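You operate a simulated robot arm through the tools that you are given. There is no shell and no other tool. Be economical: measure what you need, move in short steps, check, and stop when the job is done.

You run a simulated two-armed robot. Do the job below in one go: nothing can be reset, and whatever is moved stays where it is left.

## Task
Shake the leaf bits out of the wad by the sieve and move it to the grey pad.
Fine: push the tin tray in under the sieve first, so nothing falls on the bench.
Where things are to end (x, y in the base frame): tin tray within 20 mm of [700, 120].

The check looks at the end state, three seconds after you hand in, the way a careful person would. Anything else that was tipped, shoved, dropped, spilled or broken makes it a failure.

## Robot
Two 7-joint arms with two-finger parallel grippers on one trunk, on a base that drives. Base frame: it is fixed to the floor where the robot stands at the start and does not move with it; the origin is under the middle of the robot, x ahead of it, y to its left, z up. Readings come in mm, rad, newtons and seconds.
The left shoulder is at the start at [20, 113, 1072], the right one opposite. With the tool pointing down near the work surface each hand reaches from about 240 to 620 mm from the robot's upright axis, wherever it stands, measured 20 degrees to its own side. Places, roughly: cotton roll [1250, 0, 1500]; cotton wad [2250, -1500, 1250]; face of the grey pad [1500, -1000, 800]; inside of the sieve [700, 200, 900]; sieve [700, 100, 900]. Payload 1.57 kg a hand.
The TCP of each hand is the grasp point between the finger pads, 30 mm short of the fingertips. In the tool frame z runs along the fingers and y along their closing line. The gripper opens to 80 mm. The fingers are 17 mm wide and 12 mm thick; the gripper's body (40 by 82 mm) begins 80 mm behind the TCP.
Orientation is told as [roll, pitch, yaw] about the base's x, y, z axes, in that order, counted from this pose: with the fingers straight down and closing along the base's y, the tool's x points along the base's -x, its y along +y and its z along -z.

## Interface
- The arms move only by the tool jog_arm. It takes "left_increments", "right_increments" or both (then of equal length, played together; a hand with none holds still); each is a list of rows, each an object (a shift or turn left out is 0, a gripper value left out holds the last) with "translation": the shift along the base's x, y, z in units of 40 mm (1.0 is 40 mm), a list of three; "delta_rot": the turn, a rotation vector about the base's x, y, z in units of 5 degrees (1.0 is 5 degrees), a list of three; "claw": the finger opening in mm, from 0 to 80. In form: [{"translation": [tx, ty, tz], "delta_rot": [rx, ry, rz], "claw": claw}, ...]. A call has 1 to 8 rows; each row shifts and turns the commanded pose from where the row before left it. A call with a number of a shift or a turn outside -1 to 1 is refused whole. Each row takes 0.2 s and may step no farther than 50 mm and 0.15 rad from the row before; otherwise, or with a gripper value out of range, the whole call is refused. A pose out of reach is approached as far as the arm can. The call stops where the force on the tool passes 40 N (or 10 N more than at its start, if that is more) or the arm is blocked; 0.2 s more then pass. Each finger travels about 45 mm/s and halts on what it meets, pressing with about 39 N; the grip force reading is that of the motor and also rises with nothing between the fingers. The clock runs only during rows and for 0.2 s after the last one: add rows that do not move to give the fingers time. The reply holds the time, the measured pose of the TCP, the force on the tool along the base axes, the opening and the grip force, in the units named above and with some noise, with the torque about the TCP (base axes, N m) and any sound that the robot's microphone picked up, and new pictures: "pictures" is both (left out), scene, wrist or none (wrist: the cameras of the hands that moved).
- Cameras (640 x 400 px; columns grow to the right, rows downward): "scene" is now at [99.3, 14, 1208]; the picture's right is [0.14, -0.99, 0.00], its down [-0.45, -0.06, -0.89] and it looks along [0.88, 0.12, -0.46] (base axes); focal length 258 px, centre (320, 200). "left" rides on the left gripper at [72, 7, -122] in its tool frame; the picture's right is [-0.09, 1.00, 0.00], its down [-0.84, -0.08, -0.54] and it looks along [-0.54, -0.05, 0.84] (tool axes); focal length 238 px, centre (320, 200). "right" rides on the right gripper at [72, -7, -122] in its tool frame; the picture's right is [0.09, 1.00, 0.00], its down [-0.84, 0.08, -0.54] and it looks along [-0.54, 0.05, 0.84] (tool axes); focal length 238 px, centre (320, 200). There is no depth. A picture from a camera that has moved, and an enlarged one, comes with that camera's place and axes in the base frame and with its lens.
- raise_lower(by): slides the trunk up (or, below 0, down) by that many mm; the arms and the scene camera ride with it, the base frame stays. It gives what a move gives, with no picture.
- base_move(legs): drives the robot by 1 to 6 legs, each [ahead, left, turn to the left] in mm, mm and rad, along the robot's own axes; the way and the turn of a leg run together, so that a leg with both is an arc; at most 1500 mm and 3.142 rad a leg. The arms and the cameras ride along, it lands a little off, and it stops where it bumps. It gives what a move gives, and a new picture of the scene camera.
- head_to(pan, tilt): turns the head with the scene camera to pan (to the left, within 1.396 rad either way) and tilt (down, from -0.506 to 1.204), counted from straight ahead of the robot. It gives what a move gives, and a new picture of the scene camera.
- zoom(camera, box): a new picture of the part [left, top, right, bottom] of that camera's present view, enlarged. The clock stands still meanwhile.
- close_job(): hands the job in; it is judged then, once.

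Go step by step. Nothing tells you exact positions but the pictures and the camera data: compare them with the known pose of the tool, close in by small moves and look again before you grip or let go. The budget is 120 turns and 260 pictures, counting those below and the enlarged ones. Unless the task says otherwise, let go and move clear before handing in, and close with one line.

The tools are called after "Call:" by a JSON object that holds its "op" and its "data". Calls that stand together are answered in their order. jog_arm: Moves the arms, as the interface text tells. Its arguments: {"type":"object","properties":{"left_increments":{"type":"array"},"right_increments":{"type":"array"},"pictures":{"type":"string","enum":["both","scene","wrist","none"]}},"required":[]} The other tools are called the same way: raise_lower (by) slides the trunk up or down; base_move (legs) drives the base; head_to (pan, tilt) turns the head that bears the scene camera; zoom (camera, box) takes an enlarged picture of a part of a camera's view; close_job () hands the job in.

At the start:

```text
clock: 0.0
left_tool_pos: [492.4, 229.8, 1080.8]
left_ee_rot: [0.001, 0.0, 0.001]
left_contact_force: [-0.6, 0.2, -0.3]
left_moment: [0.0, 0.02, 0.01]
left_finger_gap: 80.0
left_finger_force: 0.0
right_tool_pos: [464.1, -178.4, 1051.6]
right_ee_rot: [-0.001, -0.001, -0.001]
right_contact_force: [-0.5, 0.2, 0.5]
right_moment: [0.02, 0.01, 0.0]
right_finger_gap: 80.3
right_finger_force: 0.0
trunk travel left (down, up): [-125.0, 445.0]
robot x, y, heading: [0.4, 0.2, -0.003]
head pan, tilt: [0.138, 0.475]
```

scene: 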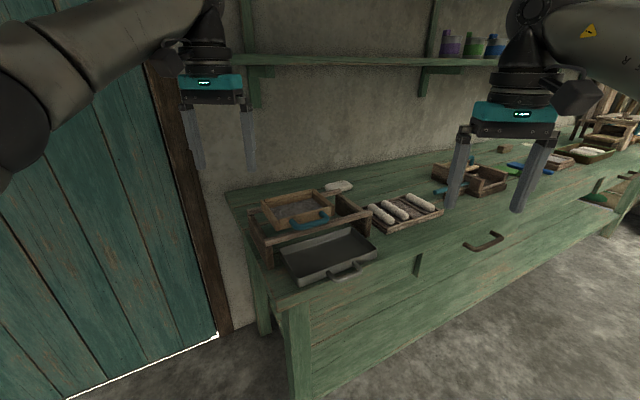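
right: 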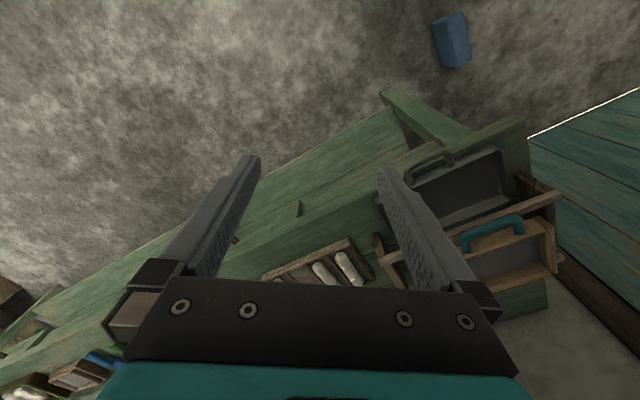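
left: 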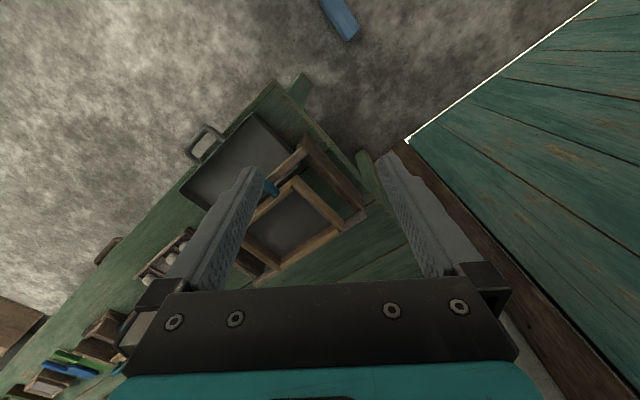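

I see a bench with a sieve on a wooden stand, a tin tray in front of it, cotton rolls and other items to the right. I'll enlarge the picture to tell the objects apart before moving.

Call:
{"op": "zoom", "data": {"camera": "scene", "box": [220, 160, 460, 310]}}

Call:
{"op": "zoom", "data": {"camera": "scene", "box": [420, 90, 640, 228]}}

Call:
{"op": "zoom", "data": {"camera": "left", "box": [120, 70, 400, 300]}}

```text
2.67 times, centred on (340, 235) of scene
camera zoom: at [99.3, 14.0, 1208.0], right [0.14, -0.99, 0.0], down [-0.45, -0.06, -0.89], along [0.88, 0.12, -0.46], focal length 688 px, centre (267, 107)
```

zoom: 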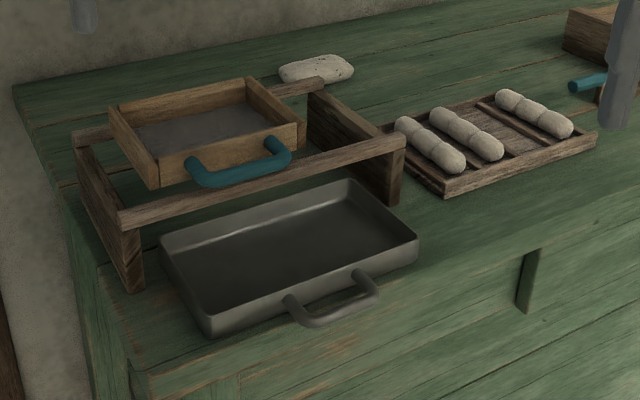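

```text
2.90 times, centred on (530, 159) of scene
camera zoom: at [99.3, 14.0, 1208.0], right [0.14, -0.99, 0.0], down [-0.45, -0.06, -0.89], along [0.88, 0.12, -0.46], focal length 748 px, centre (-289, 319)
```

zoom: 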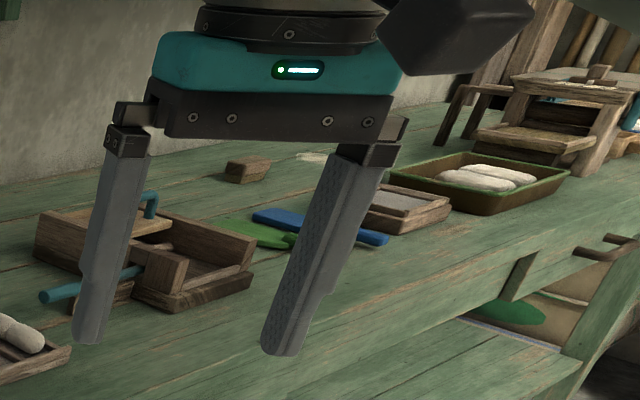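

```text
1.74 times, centred on (260, 185) of left
camera zoom: at [422.3, 234.7, 1201.9], right [0.09, 1.0, 0.0], down [0.84, -0.08, 0.54], along [0.54, -0.05, -0.84], focal length 414 px, centre (424, 226)
```

zoom: 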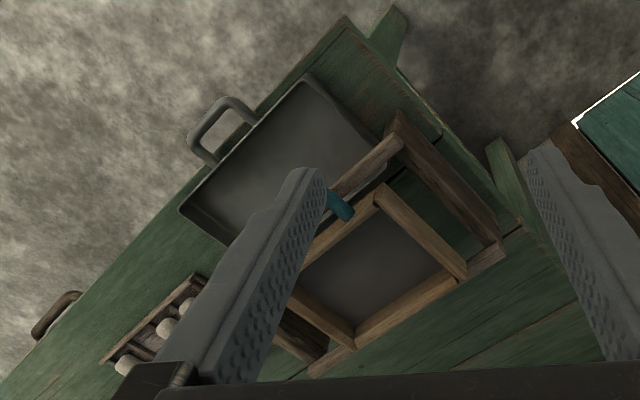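

The grey framed pad lies near [1490,-1000,790], the tray handle near [542,21,800], and the bench runs about 34° off my axis. The given places for the wad and the roll don't match the bench, so I look around first.

Call:
{"op": "head_to", "data": {"pan": -0.5, "tilt": 0.2}}

Call:
{"op": "head_to", "data": {"pan": 0.1, "tilt": -0.2}}

```text
clock: 1.0
left_tool_pos: [492.6, 230.1, 1081.2]
left_ee_rot: [0.0, 0.0, 0.002]
left_contact_force: [-0.5, -0.6, 0.6]
left_moment: [-0.03, -0.01, 0.03]
left_finger_gap: 80.2
left_finger_force: 0.1
right_tool_pos: [465.2, -178.2, 1050.7]
right_ee_rot: [0.0, 0.002, 0.001]
right_contact_force: [0.1, -0.8, -0.9]
right_moment: [0.02, -0.01, -0.01]
right_finger_gap: 79.9
right_finger_force: 0.1
trunk travel left (down, up): [-125.0, 445.0]
robot x, y, heading: [-1.6, -0.2, 0.004]
head pan, tilt: [-0.499, 0.201]
camera scene: at [90.6, -43.1, 1233.5], right [-0.48, -0.88, 0.0], down [-0.18, 0.1, -0.98], along [0.86, -0.47, -0.2], focal length 258 px, centre (320, 200)
```

scene: 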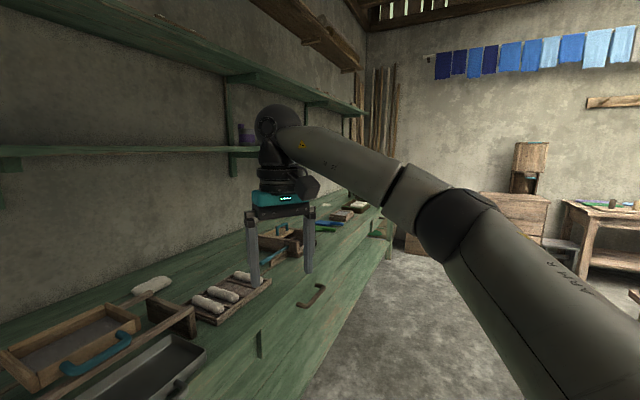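

```text
clock: 2.0
left_tool_pos: [493.2, 229.4, 1080.8]
left_ee_rot: [0.0, 0.0, 0.001]
left_contact_force: [-0.6, 0.4, -0.1]
left_moment: [0.02, -0.04, -0.01]
left_finger_gap: 80.0
left_finger_force: 0.0
right_tool_pos: [464.4, -178.2, 1050.9]
right_ee_rot: [0.0, -0.002, 0.0]
right_contact_force: [-0.3, -0.5, -0.7]
right_moment: [-0.01, 0.0, 0.04]
right_finger_gap: 80.1
right_finger_force: 0.1
trunk travel left (down, up): [-125.0, 445.0]
robot x, y, heading: [1.0, 0.1, -0.001]
head pan, tilt: [0.099, -0.201]
camera scene: at [91.5, 9.6, 1269.3], right [0.1, -1.0, 0.0], down [0.2, 0.02, -0.98], along [0.98, 0.1, 0.2], focal length 258 px, centre (320, 200)
```

scene: 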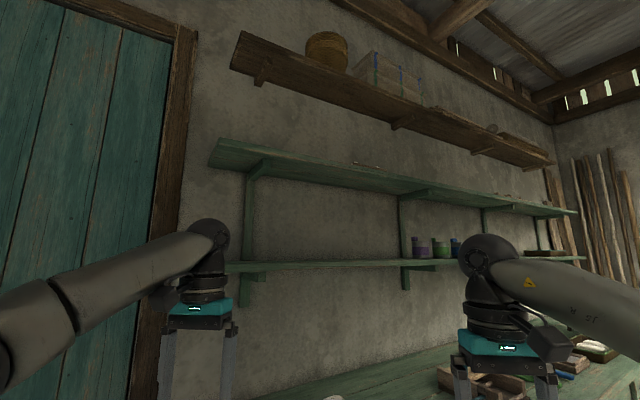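

There are shelves higher up too, with something on the middle one. I'll look closely at the lump behind the sieve and at the shelves.

Call:
{"op": "zoom", "data": {"camera": "scene", "box": [330, 140, 430, 200]}}

Call:
{"op": "zoom", "data": {"camera": "scene", "box": [480, 180, 640, 280]}}

Call:
{"op": "head_to", "data": {"pan": 0.138, "tilt": 0.475}}

Call:
{"op": "zoom", "data": {"camera": "scene", "box": [300, 160, 380, 210]}}

```text
6.40 times, centred on (380, 170) of scene
camera zoom: at [91.5, 9.6, 1269.3], right [0.1, -1.0, 0.0], down [0.2, 0.02, -0.98], along [0.98, 0.1, 0.2], focal length 1651 px, centre (-64, 392)
```

zoom: 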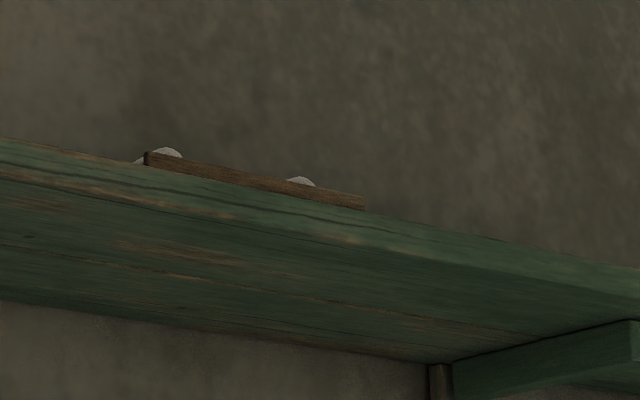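

```text
4.00 times, centred on (560, 230) of scene
camera zoom: at [91.5, 9.6, 1269.3], right [0.1, -1.0, 0.0], down [0.2, 0.02, -0.98], along [0.98, 0.1, 0.2], focal length 1032 px, centre (-640, 80)
```

zoom: 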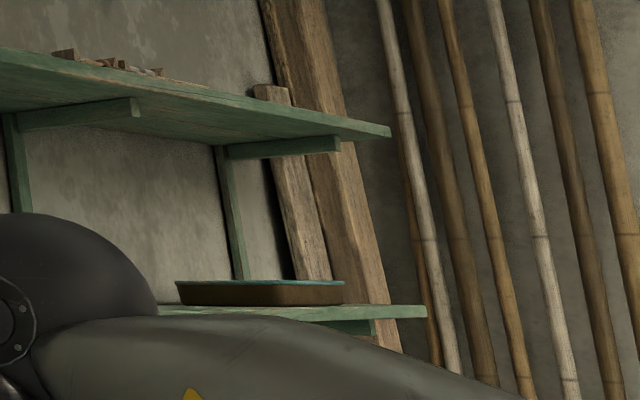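

```text
clock: 3.1
left_tool_pos: [493.3, 229.6, 1080.8]
left_ee_rot: [-0.001, 0.0, 0.001]
left_contact_force: [0.3, -1.0, 0.2]
left_moment: [0.0, 0.0, 0.0]
left_finger_gap: 80.1
left_finger_force: 0.1
right_tool_pos: [465.7, -178.8, 1050.8]
right_ee_rot: [-0.001, 0.001, 0.0]
right_contact_force: [-1.1, 0.5, 0.7]
right_moment: [0.0, 0.01, -0.01]
right_finger_gap: 80.0
right_finger_force: 0.1
trunk travel left (down, up): [-125.0, 445.0]
robot x, y, heading: [-0.1, 0.7, -0.004]
head pan, tilt: [0.138, 0.475]
camera scene: at [99.3, 14.0, 1208.1], right [0.14, -0.99, 0.0], down [-0.45, -0.06, -0.89], along [0.88, 0.12, -0.46], focal length 258 px, centre (320, 200)
```

scene: 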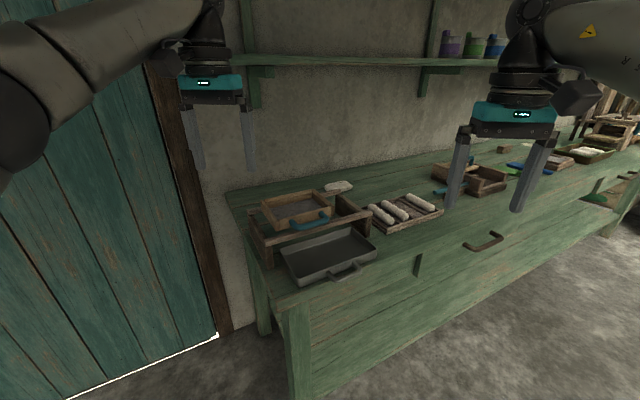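

```text
8.00 times, centred on (340, 185) of scene
camera zoom: at [99.3, 14.0, 1208.1], right [0.14, -0.99, 0.0], down [-0.45, -0.06, -0.89], along [0.88, 0.12, -0.46], focal length 2063 px, centre (160, 320)
```

zoom: 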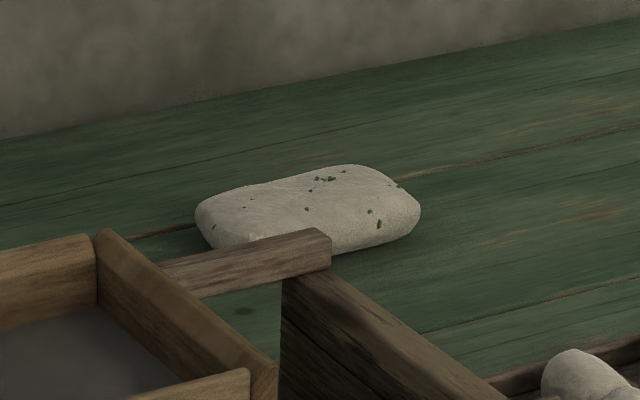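

The lump behind the sieve carries green leaf bits, so that is the wad, near [1010,65]. I turn to face the bench squarely and shift right, then look again.

Call:
{"op": "base_move", "data": {"legs": [[0, 0, 0.62], [0, -200, 0]]}}

Call:
{"op": "head_to", "data": {"pan": -0.1, "tilt": 0.7}}

Call:
{"op": "head_to", "data": {"pan": 0, "tilt": 1.2}}

```text
clock: 6.4
left_tool_pos: [388.4, 306.0, 1080.4]
left_ee_rot: [0.0, 0.0, 0.621]
left_contact_force: [0.3, -0.2, 1.0]
left_moment: [0.03, 0.01, 0.04]
left_finger_gap: 80.2
left_finger_force: 0.1
right_tool_pos: [602.5, -44.0, 1050.9]
right_ee_rot: [0.001, 0.0, 0.621]
right_contact_force: [0.1, -0.6, -0.8]
right_moment: [-0.01, 0.03, 0.03]
right_finger_gap: 80.0
right_finger_force: 0.0
trunk travel left (down, up): [-125.0, 445.0]
robot x, y, heading: [122.3, -166.0, 0.625]
head pan, tilt: [0.138, 0.475]
camera scene: at [193.5, -97.9, 1208.0], right [0.69, -0.73, 0.0], down [-0.33, -0.31, -0.89], along [0.65, 0.61, -0.46], focal length 258 px, centre (320, 200)
```

scene: 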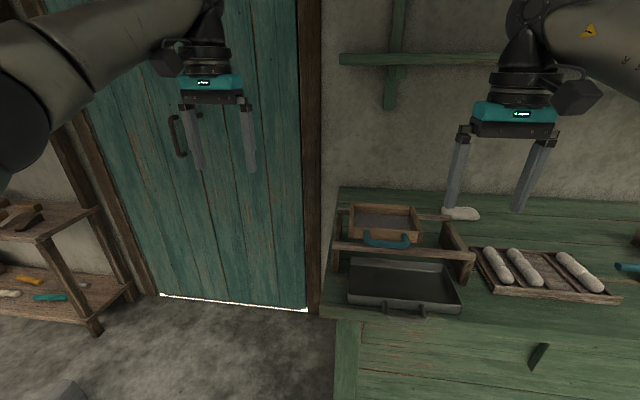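

```text
clock: 7.2
left_tool_pos: [387.6, 305.7, 1081.5]
left_ee_rot: [0.001, -0.001, 0.623]
left_contact_force: [0.0, 0.1, 0.6]
left_moment: [-0.04, 0.02, 0.01]
left_finger_gap: 79.7
left_finger_force: 0.1
right_tool_pos: [601.5, -41.7, 1050.8]
right_ee_rot: [0.0, 0.0, 0.621]
right_contact_force: [-0.1, 0.1, 0.5]
right_moment: [0.02, -0.01, 0.02]
right_finger_gap: 80.4
right_finger_force: 0.1
trunk travel left (down, up): [-125.0, 445.0]
robot x, y, heading: [117.6, -164.8, 0.621]
head pan, tilt: [-0.099, 0.7]
camera scene: at [200.5, -118.0, 1188.1], right [0.5, -0.87, 0.0], down [-0.56, -0.32, -0.77], along [0.66, 0.38, -0.64], focal length 258 px, centre (320, 200)
```

scene: 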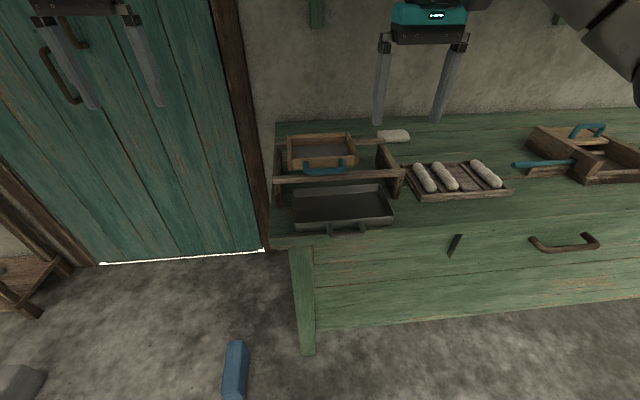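

```text
clock: 8.1
left_tool_pos: [386.6, 305.1, 1080.9]
left_ee_rot: [-0.002, 0.0, 0.624]
left_contact_force: [0.3, 0.7, -0.1]
left_moment: [0.01, 0.0, -0.02]
left_finger_gap: 80.1
left_finger_force: 0.0
right_tool_pos: [602.4, -42.3, 1051.5]
right_ee_rot: [0.0, 0.0, 0.621]
right_contact_force: [-0.4, 0.0, 0.9]
right_moment: [-0.01, -0.02, 0.0]
right_finger_gap: 80.0
right_finger_force: 0.1
trunk travel left (down, up): [-125.0, 445.0]
robot x, y, heading: [119.0, -169.1, 0.621]
head pan, tilt: [0.0, 1.201]
camera scene: at [172.4, -127.9, 1152.1], right [0.58, -0.81, 0.0], down [-0.76, -0.54, -0.36], along [0.3, 0.21, -0.93], focal length 258 px, centre (320, 200)
```

scene: 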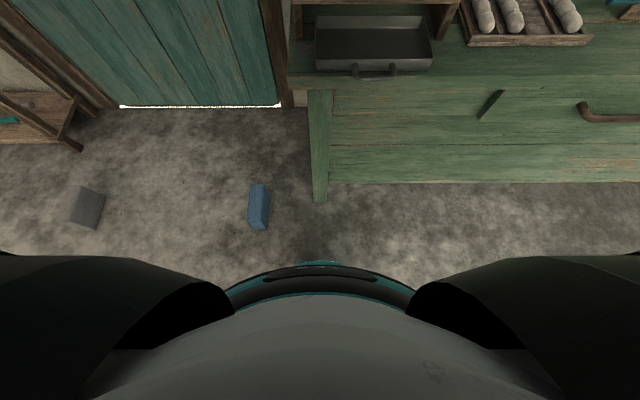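

The view is square to the bench now (heading ≈ 0.621). Bench edge is about 464 mm ahead of my axis and the base front about 230 mm, so I move 95 right and 180 ahead, keeping clear of the blue block on the floor.

Call:
{"op": "base_move", "data": {"legs": [[0, -95, 0], [180, 0, 0]]}}

Call:
{"op": "head_to", "data": {"pan": 0, "tilt": 0.9}}

Call:
{"op": "zoom", "data": {"camera": "scene", "box": [200, 50, 520, 250]}}

```text
clock: 10.3
left_tool_pos: [587.5, 336.9, 1080.4]
left_ee_rot: [0.0, -0.001, 0.626]
left_contact_force: [0.2, -0.8, 0.0]
left_moment: [-0.01, 0.02, 0.02]
left_finger_gap: 80.0
left_finger_force: 0.1
right_tool_pos: [802.9, -11.4, 1052.5]
right_ee_rot: [0.0, -0.001, 0.625]
right_contact_force: [0.0, 0.1, -0.6]
right_moment: [0.0, 0.01, -0.01]
right_finger_gap: 79.8
right_finger_force: 0.0
trunk travel left (down, up): [-125.0, 445.0]
robot x, y, heading: [318.1, -139.8, 0.627]
head pan, tilt: [0.0, 1.201]
camera scene: at [373.3, -97.7, 1152.1], right [0.58, -0.81, 0.0], down [-0.76, -0.55, -0.36], along [0.29, 0.21, -0.93], focal length 258 px, centre (320, 200)
```

scene: 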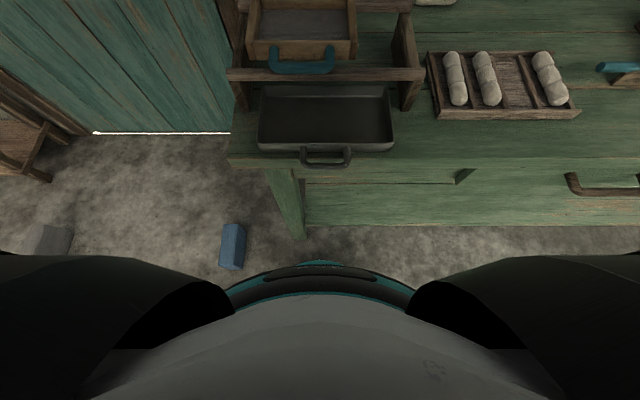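

```text
clock: 11.1
left_tool_pos: [588.0, 337.5, 1080.8]
left_ee_rot: [-0.001, -0.001, 0.627]
left_contact_force: [-0.2, 0.2, -0.3]
left_moment: [0.0, 0.0, 0.01]
left_finger_gap: 80.1
left_finger_force: 0.0
right_tool_pos: [802.7, -10.3, 1052.5]
right_ee_rot: [0.001, 0.0, 0.623]
right_contact_force: [-0.3, -0.1, 0.3]
right_moment: [0.02, -0.02, 0.02]
right_finger_gap: 79.8
right_finger_force: 0.1
trunk travel left (down, up): [-125.0, 445.0]
robot x, y, heading: [318.7, -140.8, 0.622]
head pan, tilt: [0.0, 0.901]
camera scene: at [388.7, -86.5, 1171.9], right [0.58, -0.81, 0.0], down [-0.64, -0.46, -0.62], along [0.5, 0.36, -0.78], focal length 258 px, centre (320, 200)
```

scene: 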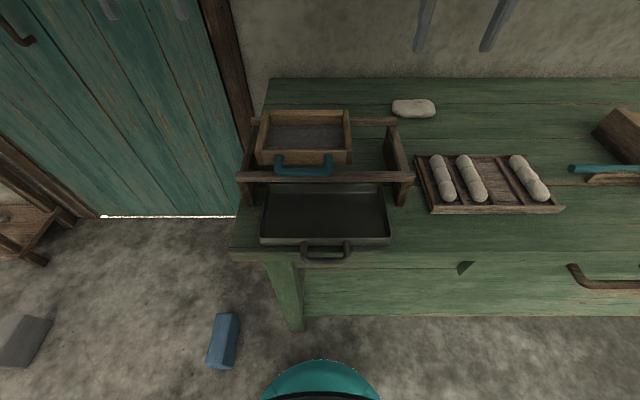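

```text
2.00 times, centred on (360, 150) of scene
camera zoom: at [388.7, -86.5, 1171.9], right [0.58, -0.81, 0.0], down [-0.64, -0.46, -0.62], along [0.5, 0.36, -0.78], focal length 516 px, centre (240, 300)
```

zoom: 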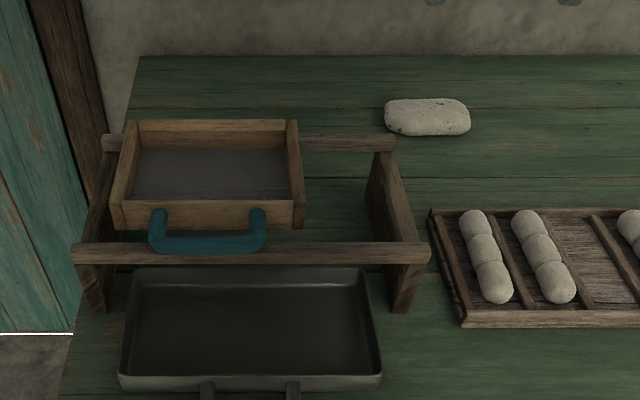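

Now everything is nicely in view; tray center is near 533 ahead/306 right in bench axes and must go about 106 mm straight in. I check the clearance between tray sides and stand legs more closely.

Call:
{"op": "zoom", "data": {"camera": "scene", "box": [225, 150, 345, 270]}}

Call:
{"op": "zoom", "data": {"camera": "scene", "box": [320, 150, 440, 270]}}

```text
3.33 times, centred on (285, 210) of scene
camera zoom: at [388.7, -86.5, 1171.9], right [0.58, -0.81, 0.0], down [-0.64, -0.46, -0.62], along [0.5, 0.36, -0.78], focal length 860 px, centre (437, 167)
```

zoom: 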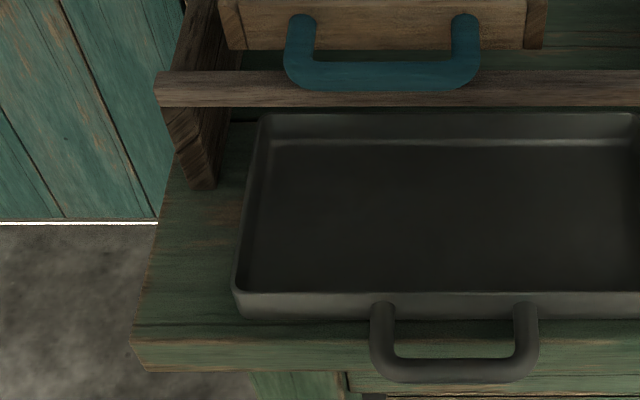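

```text
3.33 times, centred on (380, 210) of scene
camera zoom: at [388.7, -86.5, 1171.9], right [0.58, -0.81, 0.0], down [-0.64, -0.46, -0.62], along [0.5, 0.36, -0.78], focal length 860 px, centre (120, 167)
```

zoom: 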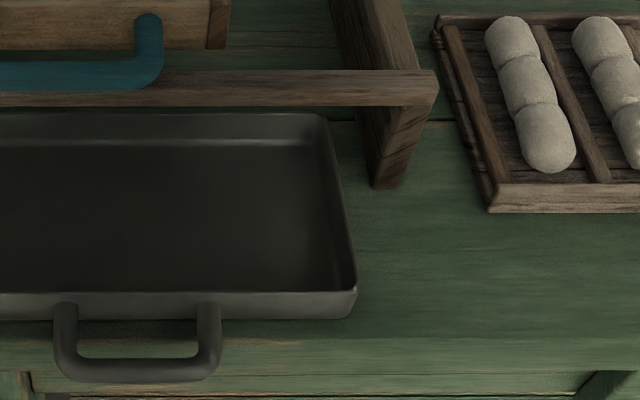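

Stand opening is about 169–440 in e, the tray spans 197–412, so a straight push of ~101 mm clears both legs. The sieve's handle overhangs there, so I back the base up 120 mm and will push the tray handle with the right hand tilted 25° and the fingers spread 40 mm.

Call:
{"op": "base_move", "data": {"legs": [[-120, 0, 0]]}}

Call:
{"op": "jog_arm", "data": {"right_increments": [{"translation": [-0.87, 0.25, 0], "delta_rot": [0.485, -0.678, 0], "claw": 40}, {"translation": [-0.87, 0.25, 0], "delta_rot": [0.485, -0.678, 0]}, {"translation": [-0.87, 0.25, 0], "delta_rot": [0.485, -0.678, 0]}, {"translation": [-0.87, 0.25, 0], "delta_rot": [0.485, -0.678, 0]}, {"translation": [-0.87, 0.25, 0], "delta_rot": [0.485, -0.678, 0]}, {"translation": [-0.87, 0.25, 0], "delta_rot": [0.485, -0.678, 0]}]}}

```text
clock: 12.4
left_tool_pos: [488.5, 264.8, 1079.8]
left_ee_rot: [0.0, 0.002, 0.623]
left_contact_force: [0.4, -0.2, 0.7]
left_moment: [0.0, -0.03, 0.01]
left_finger_gap: 80.0
left_finger_force: 0.1
right_tool_pos: [702.7, -83.7, 1050.3]
right_ee_rot: [0.001, 0.0, 0.621]
right_contact_force: [1.0, -0.8, 1.2]
right_moment: [0.03, -0.01, 0.02]
right_finger_gap: 79.7
right_finger_force: 0.2
trunk travel left (down, up): [-125.0, 445.0]
robot x, y, heading: [225.1, -210.6, 0.62]
head pan, tilt: [0.0, 0.901]
camera scene: at [289.5, -158.1, 1172.0], right [0.58, -0.81, 0.0], down [-0.64, -0.46, -0.62], along [0.51, 0.36, -0.78], focal length 258 px, centre (320, 200)
```

scene: 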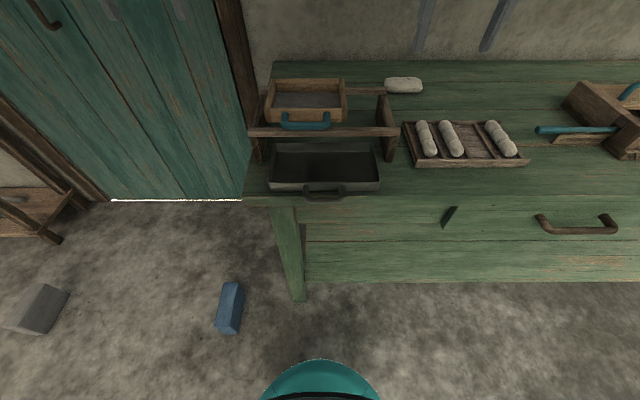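

```text
clock: 13.8
left_tool_pos: [488.1, 265.9, 1081.1]
left_ee_rot: [0.0, 0.002, 0.623]
left_contact_force: [0.2, -0.6, -0.2]
left_moment: [0.0, -0.01, -0.02]
left_finger_gap: 79.7
left_finger_force: 0.1
right_tool_pos: [493.7, -22.0, 1048.6]
right_ee_rot: [0.0, -0.435, 0.621]
right_contact_force: [-0.1, 0.7, 0.6]
right_moment: [0.0, -0.01, 0.04]
right_finger_gap: 40.0
right_finger_force: 0.2
trunk travel left (down, up): [-125.0, 445.0]
robot x, y, heading: [220.4, -209.1, 0.619]
head pan, tilt: [0.0, 0.901]
camera scene: at [289.6, -157.6, 1171.9], right [0.58, -0.81, 0.0], down [-0.64, -0.46, -0.62], along [0.51, 0.36, -0.78], focal length 258 px, centre (320, 200)
camera right: at [401.7, -95.6, 1128.1], right [-0.65, 0.76, -0.04], down [0.38, 0.37, 0.85], along [0.66, 0.53, -0.53], focal length 238 px, centre (320, 200)
```

scene: 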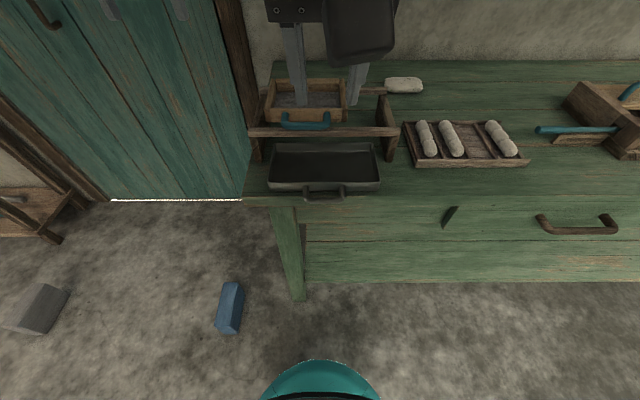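
right: 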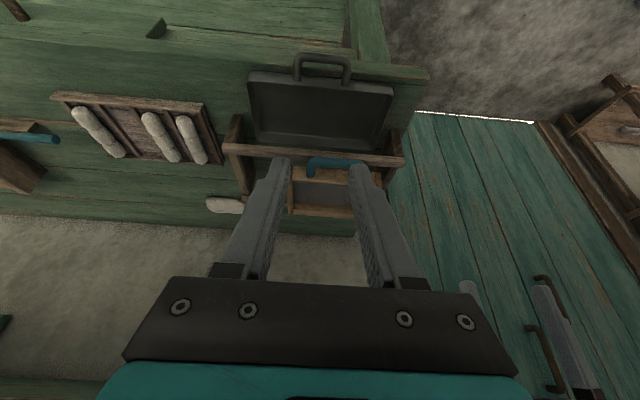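

The right hand is at n≈389, e≈305, right in front of the tray handle. I lower it to just above bench height.

Call:
{"op": "jog_arm", "data": {"right_increments": [{"translation": [0, 0, -0.96]}, {"translation": [0, 0, -0.96]}, {"translation": [0, 0, -0.96]}, {"translation": [0, 0, -0.96]}, {"translation": [0, 0, -0.96]}, {"translation": [0, 0, -0.9]}]}}

Call:
{"op": "zoom", "data": {"camera": "scene", "box": [240, 120, 420, 232]}}

```text
clock: 15.2
left_tool_pos: [489.1, 264.7, 1080.8]
left_ee_rot: [0.0, -0.001, 0.623]
left_contact_force: [0.1, 0.9, -0.3]
left_moment: [0.0, -0.02, -0.02]
left_finger_gap: 79.9
left_finger_force: 0.1
right_tool_pos: [495.9, -21.9, 822.6]
right_ee_rot: [0.001, -0.437, 0.623]
right_contact_force: [-0.3, -0.3, 0.3]
right_moment: [0.02, 0.0, 0.01]
right_finger_gap: 40.3
right_finger_force: 0.0
trunk travel left (down, up): [-125.0, 445.0]
robot x, y, heading: [222.1, -209.9, 0.62]
head pan, tilt: [0.0, 0.901]
camera scene: at [290.0, -157.8, 1171.9], right [0.58, -0.81, 0.0], down [-0.64, -0.46, -0.62], along [0.5, 0.36, -0.78], focal length 258 px, centre (320, 200)
camera right: at [403.4, -95.0, 902.8], right [-0.65, 0.76, -0.04], down [0.39, 0.37, 0.84], along [0.66, 0.53, -0.53], focal length 238 px, centre (320, 200)
```

scene: 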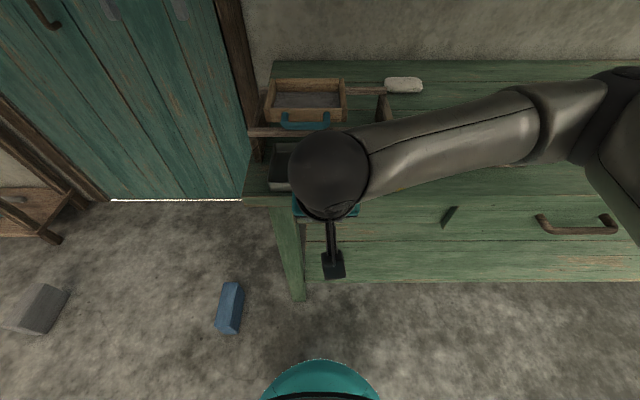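
right: 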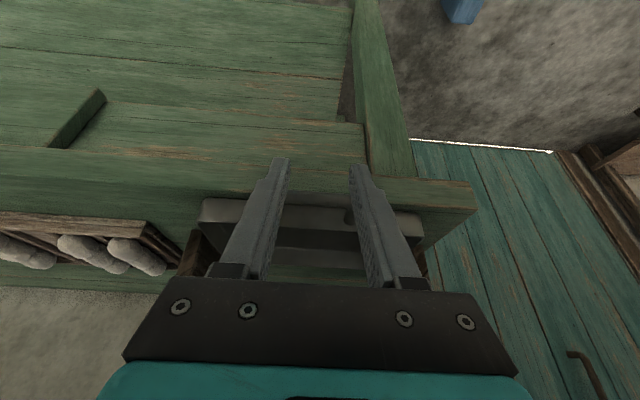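

```text
3.56 times, centred on (330, 176) of scene
camera zoom: at [290.0, -157.8, 1171.9], right [0.58, -0.81, 0.0], down [-0.64, -0.46, -0.62], along [0.5, 0.36, -0.78], focal length 917 px, centre (284, 285)
```

zoom: 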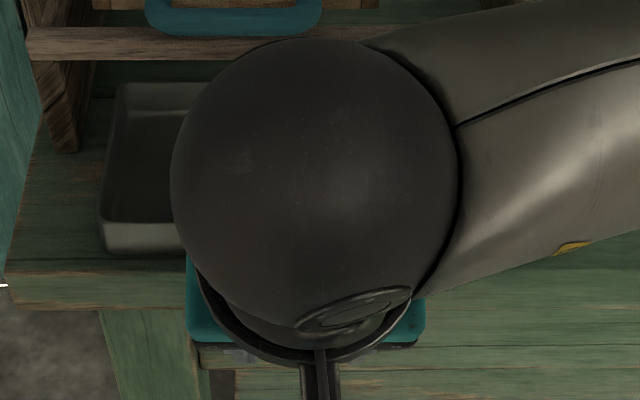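

Call:
{"op": "zoom", "data": {"camera": "right", "box": [190, 140, 440, 296]}}

```text
2.56 times, centred on (315, 218) of right
camera zoom: at [403.4, -95.0, 902.8], right [-0.65, 0.76, -0.04], down [0.39, 0.37, 0.84], along [0.66, 0.53, -0.53], focal length 610 px, centre (333, 154)
```

zoom: 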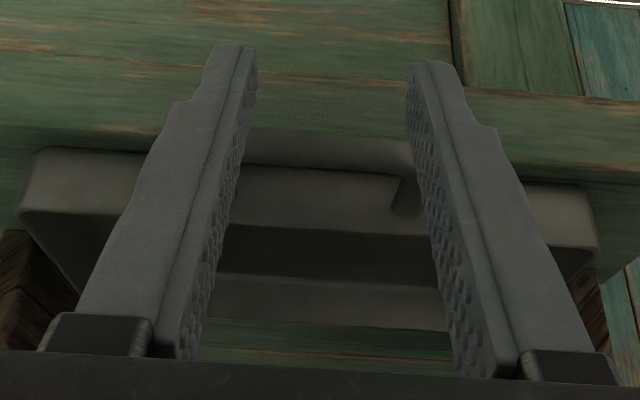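

The wrist view refines it: bench top near z 770, tray handle bar near n 449, z 789, tray center about n 545. I drop 16 mm and move forward to just short of contact.

Call:
{"op": "jog_arm", "data": {"right_increments": [{"translation": [0.04, -0.06, -0.415]}, {"translation": [0.407, 0.291, 0]}, {"translation": [0.163, 0.116, 0]}, {}], "pictures": "wrist"}}

Call:
{"op": "zoom", "data": {"camera": "right", "box": [190, 140, 440, 296]}}

```text
clock: 16.2
left_tool_pos: [489.1, 264.9, 1080.7]
left_ee_rot: [0.0, -0.001, 0.623]
left_contact_force: [0.7, 0.0, 0.1]
left_moment: [0.0, 0.0, 0.0]
left_finger_gap: 79.9
left_finger_force: 0.1
right_tool_pos: [519.3, -9.0, 805.9]
right_ee_rot: [0.001, -0.437, 0.62]
right_contact_force: [-0.5, 0.6, 0.4]
right_moment: [-0.01, -0.01, -0.02]
right_finger_gap: 39.9
right_finger_force: 0.1
trunk travel left (down, up): [-125.0, 445.0]
robot x, y, heading: [221.3, -214.2, 0.616]
head pan, tilt: [0.0, 0.901]
camera right: at [427.5, -82.6, 886.5], right [-0.65, 0.76, -0.04], down [0.39, 0.37, 0.84], along [0.66, 0.53, -0.53], focal length 238 px, centre (320, 200)
```

right: 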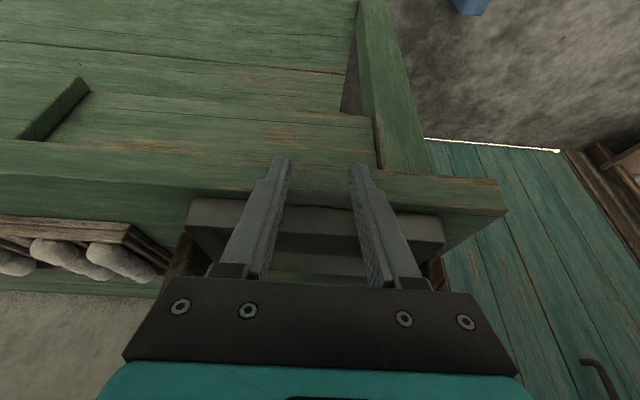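

```text
2.56 times, centred on (315, 218) of right
camera zoom: at [427.5, -82.6, 886.5], right [-0.65, 0.76, -0.04], down [0.39, 0.37, 0.84], along [0.66, 0.53, -0.53], focal length 610 px, centre (333, 154)
```

zoom: 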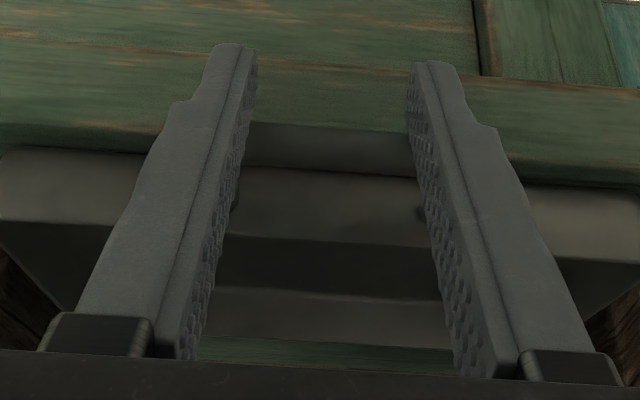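

Contact is about 8 mm ahead and the fingers are centered on the handle. I push forward 90 mm slowly, then measure.

Call:
{"op": "jog_arm", "data": {"right_increments": [{"translation": [0.305, 0.218, 0]}, {"translation": [0.305, 0.218, 0]}, {"translation": [0.305, 0.218, 0]}, {"translation": [0.305, 0.218, 0]}, {"translation": [0.305, 0.218, 0]}, {"translation": [0.305, 0.218, 0]}]}}

Call:
{"op": "zoom", "data": {"camera": "right", "box": [150, 140, 490, 296]}}

```text
clock: 17.1
left_tool_pos: [487.7, 263.5, 1081.4]
left_ee_rot: [0.001, -0.003, 0.622]
left_contact_force: [0.0, -0.2, 1.3]
left_moment: [-0.03, 0.01, 0.01]
left_finger_gap: 80.1
left_finger_force: 0.2
right_tool_pos: [546.2, 14.4, 807.6]
right_ee_rot: [0.006, -0.421, 0.627]
right_contact_force: [-11.4, -11.0, 16.2]
right_moment: [-0.52, -0.07, -0.63]
right_finger_gap: 42.5
right_finger_force: 1.2
trunk travel left (down, up): [-125.0, 445.0]
robot x, y, heading: [223.6, -208.2, 0.621]
head pan, tilt: [0.0, 0.901]
stopped in row 4 (right hand): the force on the tool passed its limit at 49 N (the readings are from after the stop); the commanded pose is now the measured one
camera scene: at [288.0, -159.7, 1172.3], right [0.58, -0.81, 0.0], down [-0.64, -0.46, -0.62], along [0.51, 0.36, -0.78], focal length 258 px, centre (320, 200)
camera right: at [456.4, -59.2, 889.1], right [-0.65, 0.76, -0.03], down [0.4, 0.38, 0.84], along [0.65, 0.53, -0.55], focal length 238 px, centre (320, 200)
```

scene: 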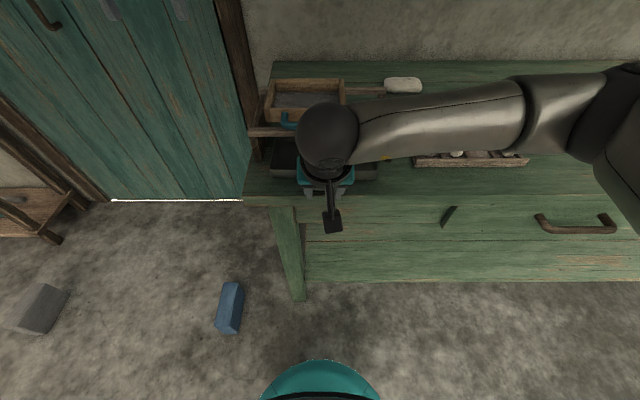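
right: 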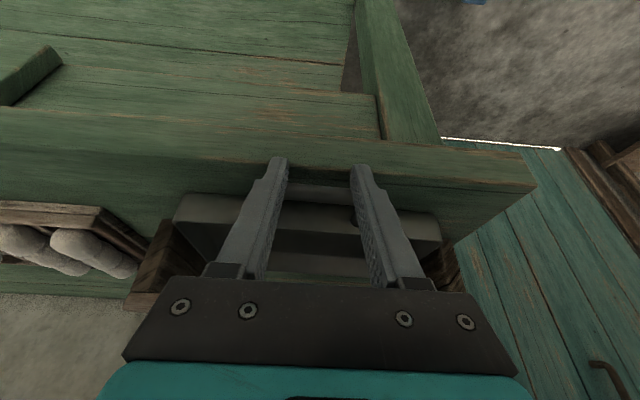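

```text
1.88 times, centred on (320, 218) of right
camera zoom: at [456.4, -59.2, 889.1], right [-0.65, 0.76, -0.03], down [0.4, 0.38, 0.84], along [0.65, 0.53, -0.55], focal length 449 px, centre (320, 166)
```

zoom: 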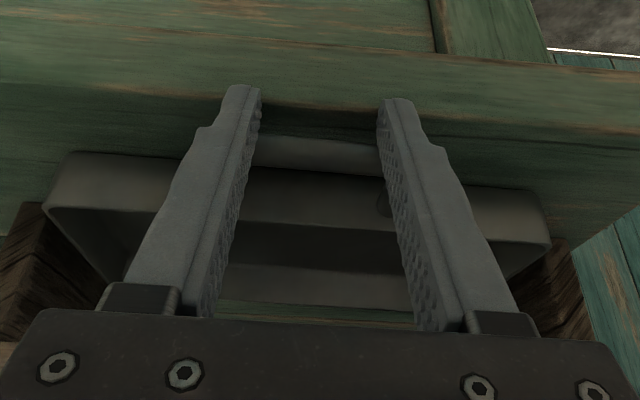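

The fingertips caught the bench's front edge (upward and backward force), so the bench top is higher than thought. I back off, raise 9 mm and go on gently.

Call:
{"op": "jog_arm", "data": {"right_increments": [{"translation": [-0.16, -0.116, 0]}, {"translation": [0, 0, 0.22]}, {"translation": [0.163, 0.116, 0]}, {"translation": [0.163, 0.116, 0]}, {}], "pictures": "wrist"}}

Call:
{"op": "zoom", "data": {"camera": "right", "box": [150, 140, 490, 296]}}

```text
clock: 18.2
left_tool_pos: [488.7, 264.9, 1080.5]
left_ee_rot: [0.0, 0.002, 0.624]
left_contact_force: [-0.6, 1.4, -0.2]
left_moment: [0.02, -0.02, 0.02]
left_finger_gap: 80.1
left_finger_force: 0.2
right_tool_pos: [556.9, 20.2, 814.8]
right_ee_rot: [0.003, -0.42, 0.627]
right_contact_force: [0.1, 0.4, 0.5]
right_moment: [0.03, 0.02, -0.02]
right_finger_gap: 39.9
right_finger_force: 0.1
trunk travel left (down, up): [-125.0, 445.0]
robot x, y, heading: [217.9, -208.7, 0.622]
head pan, tilt: [0.0, 0.901]
camera right: at [466.3, -53.0, 895.5], right [-0.65, 0.76, -0.03], down [0.4, 0.38, 0.84], along [0.65, 0.53, -0.55], focal length 238 px, centre (320, 200)
```

right: 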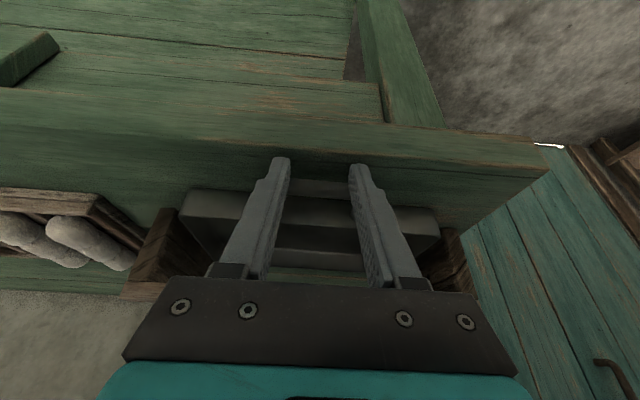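

```text
1.88 times, centred on (320, 218) of right
camera zoom: at [466.3, -53.0, 895.5], right [-0.65, 0.76, -0.03], down [0.4, 0.38, 0.84], along [0.65, 0.53, -0.55], focal length 449 px, centre (320, 166)
```

zoom: 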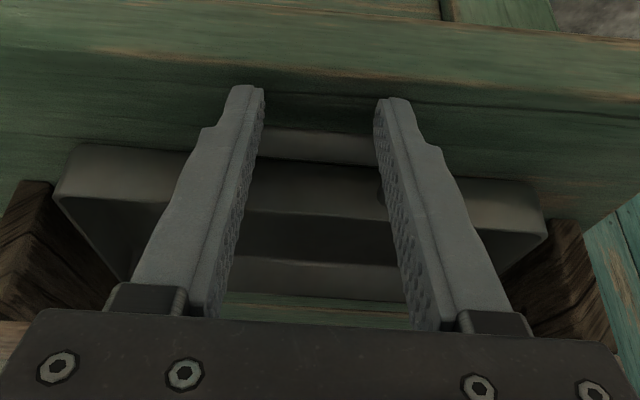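

No load now and the tray has already moved some 25 mm with the fingers. I continue 40 mm.

Call:
{"op": "jog_arm", "data": {"right_increments": [{"translation": [0.203, 0.145, 0]}, {"translation": [0.203, 0.145, 0]}, {"translation": [0.203, 0.145, 0]}, {"translation": [0.203, 0.145, 0]}]}}

Call:
{"op": "zoom", "data": {"camera": "right", "box": [150, 140, 490, 296]}}

```text
clock: 19.2
left_tool_pos: [487.9, 264.5, 1080.3]
left_ee_rot: [-0.002, 0.0, 0.625]
left_contact_force: [0.5, 1.1, 0.1]
left_moment: [0.0, 0.01, -0.03]
left_finger_gap: 79.8
left_finger_force: 0.0
right_tool_pos: [588.3, 45.7, 814.6]
right_ee_rot: [0.003, -0.42, 0.623]
right_contact_force: [-0.3, -0.2, 0.6]
right_moment: [-0.01, 0.03, -0.01]
right_finger_gap: 39.8
right_finger_force: 0.1
trunk travel left (down, up): [-125.0, 445.0]
robot x, y, heading: [223.3, -211.7, 0.622]
head pan, tilt: [0.0, 0.901]
camera scene: at [289.6, -158.1, 1171.9], right [0.58, -0.81, 0.0], down [-0.64, -0.46, -0.62], along [0.5, 0.36, -0.78], focal length 258 px, centre (320, 200)
camera right: at [498.4, -28.5, 895.6], right [-0.65, 0.76, -0.04], down [0.4, 0.38, 0.84], along [0.65, 0.53, -0.55], focal length 238 px, centre (320, 200)
```

scene: 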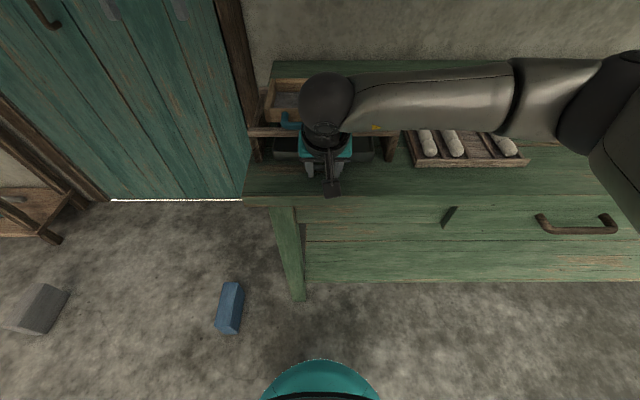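
right: 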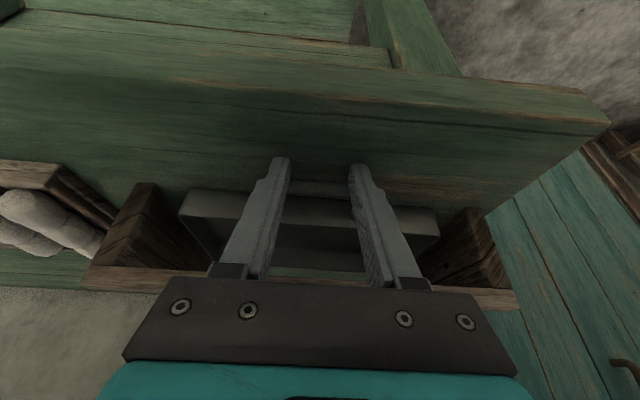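

```text
1.88 times, centred on (320, 218) of right
camera zoom: at [498.4, -28.5, 895.6], right [-0.65, 0.76, -0.04], down [0.4, 0.38, 0.84], along [0.65, 0.53, -0.55], focal length 449 px, centre (320, 166)
```

zoom: 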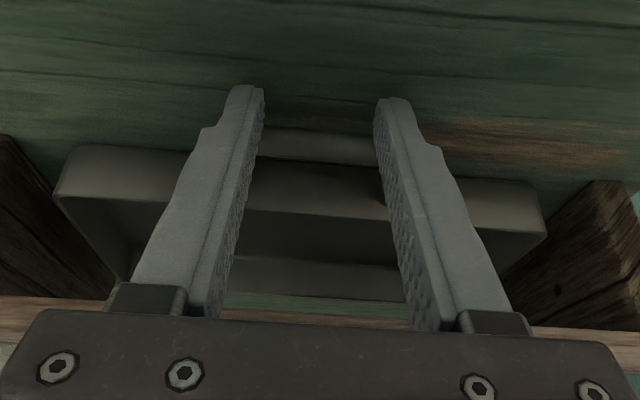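

The tray stays fixed relative to the hand, so it is moving along; about 30 mm remain. I push 28 mm more, then retreat to measure from the head camera.

Call:
{"op": "jog_arm", "data": {"right_increments": [{"translation": [0.19, 0.136, 0]}, {"translation": [0.19, 0.136, 0]}, {"translation": [0.19, 0.136, 0]}, {}], "pictures": "wrist"}}

Call:
{"op": "jog_arm", "data": {"right_increments": [{"translation": [-0.8, -0.57, 0.1]}, {"translation": [-0.8, -0.57, 0.1]}, {"translation": [0.2, -0.3, 0.9]}, {"translation": [0.4, -0.57, 0.7]}, {"translation": [0.55, -0.77, 0.3]}, {"translation": [0.55, -0.77, 0]}, {"translation": [0.55, -0.77, 0]}, {"translation": [0.55, -0.77, 0]}]}}

Call:
{"op": "zoom", "data": {"camera": "scene", "box": [240, 60, 440, 185]}}

```text
clock: 20.2
left_tool_pos: [488.9, 265.6, 1080.4]
left_ee_rot: [0.0, 0.001, 0.622]
left_contact_force: [-0.5, 0.0, -0.7]
left_moment: [-0.02, -0.04, -0.03]
left_finger_gap: 80.2
left_finger_force: 0.0
right_tool_pos: [612.1, 60.6, 815.8]
right_ee_rot: [0.004, -0.42, 0.626]
right_contact_force: [-0.3, -1.0, -0.9]
right_moment: [0.01, 0.0, 0.01]
right_finger_gap: 39.9
right_finger_force: 0.1
trunk travel left (down, up): [-125.0, 445.0]
robot x, y, heading: [218.6, -214.3, 0.62]
head pan, tilt: [0.0, 0.901]
camera right: at [522.0, -13.0, 896.1], right [-0.65, 0.76, -0.03], down [0.4, 0.38, 0.84], along [0.65, 0.53, -0.55], focal length 238 px, centre (320, 200)
```

right: 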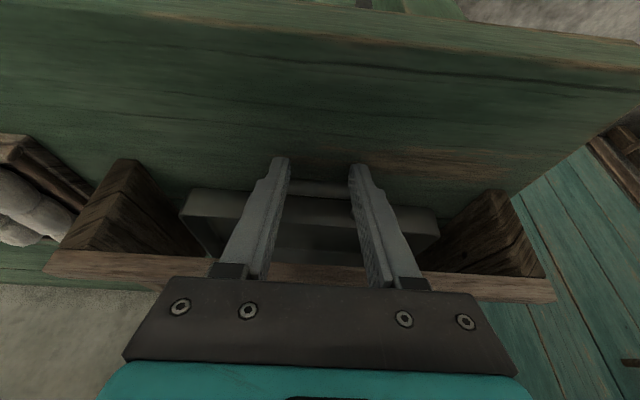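

```text
clock: 22.1
left_tool_pos: [488.8, 264.5, 1081.1]
left_ee_rot: [0.0, -0.001, 0.623]
left_contact_force: [1.1, -0.8, -0.6]
left_moment: [0.0, 0.03, 0.0]
left_finger_gap: 80.1
left_finger_force: 0.0
right_tool_pos: [660.3, -143.9, 900.9]
right_ee_rot: [0.001, -0.421, 0.626]
right_contact_force: [0.2, 0.0, -0.6]
right_moment: [0.02, 0.01, -0.02]
right_finger_gap: 40.0
right_finger_force: 0.1
trunk travel left (down, up): [-125.0, 445.0]
robot x, y, heading: [223.8, -209.2, 0.619]
head pan, tilt: [0.0, 0.901]
camera scene: at [289.6, -158.4, 1171.9], right [0.58, -0.81, 0.0], down [-0.64, -0.46, -0.62], along [0.51, 0.36, -0.78], focal length 258 px, centre (320, 200)
camera right: at [569.5, -218.4, 981.4], right [-0.65, 0.76, -0.04], down [0.39, 0.38, 0.84], along [0.65, 0.53, -0.55], focal length 238 px, centre (320, 200)
```

scene: 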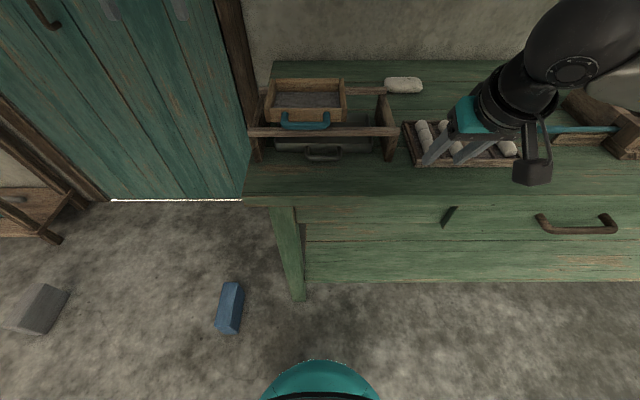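
right: 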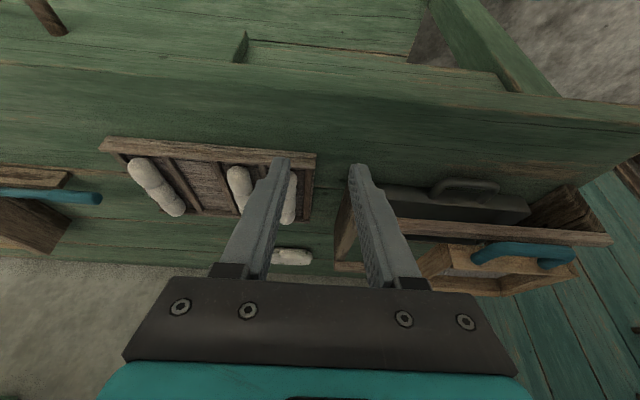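

```text
3.20 times, centred on (340, 122) of scene
camera zoom: at [289.6, -158.4, 1171.9], right [0.58, -0.81, 0.0], down [-0.64, -0.46, -0.62], along [0.51, 0.36, -0.78], focal length 825 px, centre (256, 448)
```

zoom: 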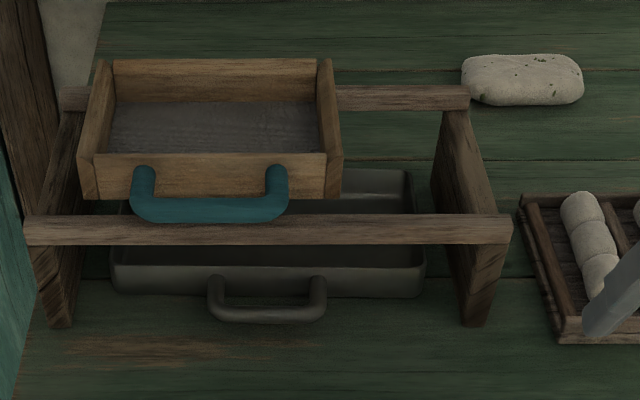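

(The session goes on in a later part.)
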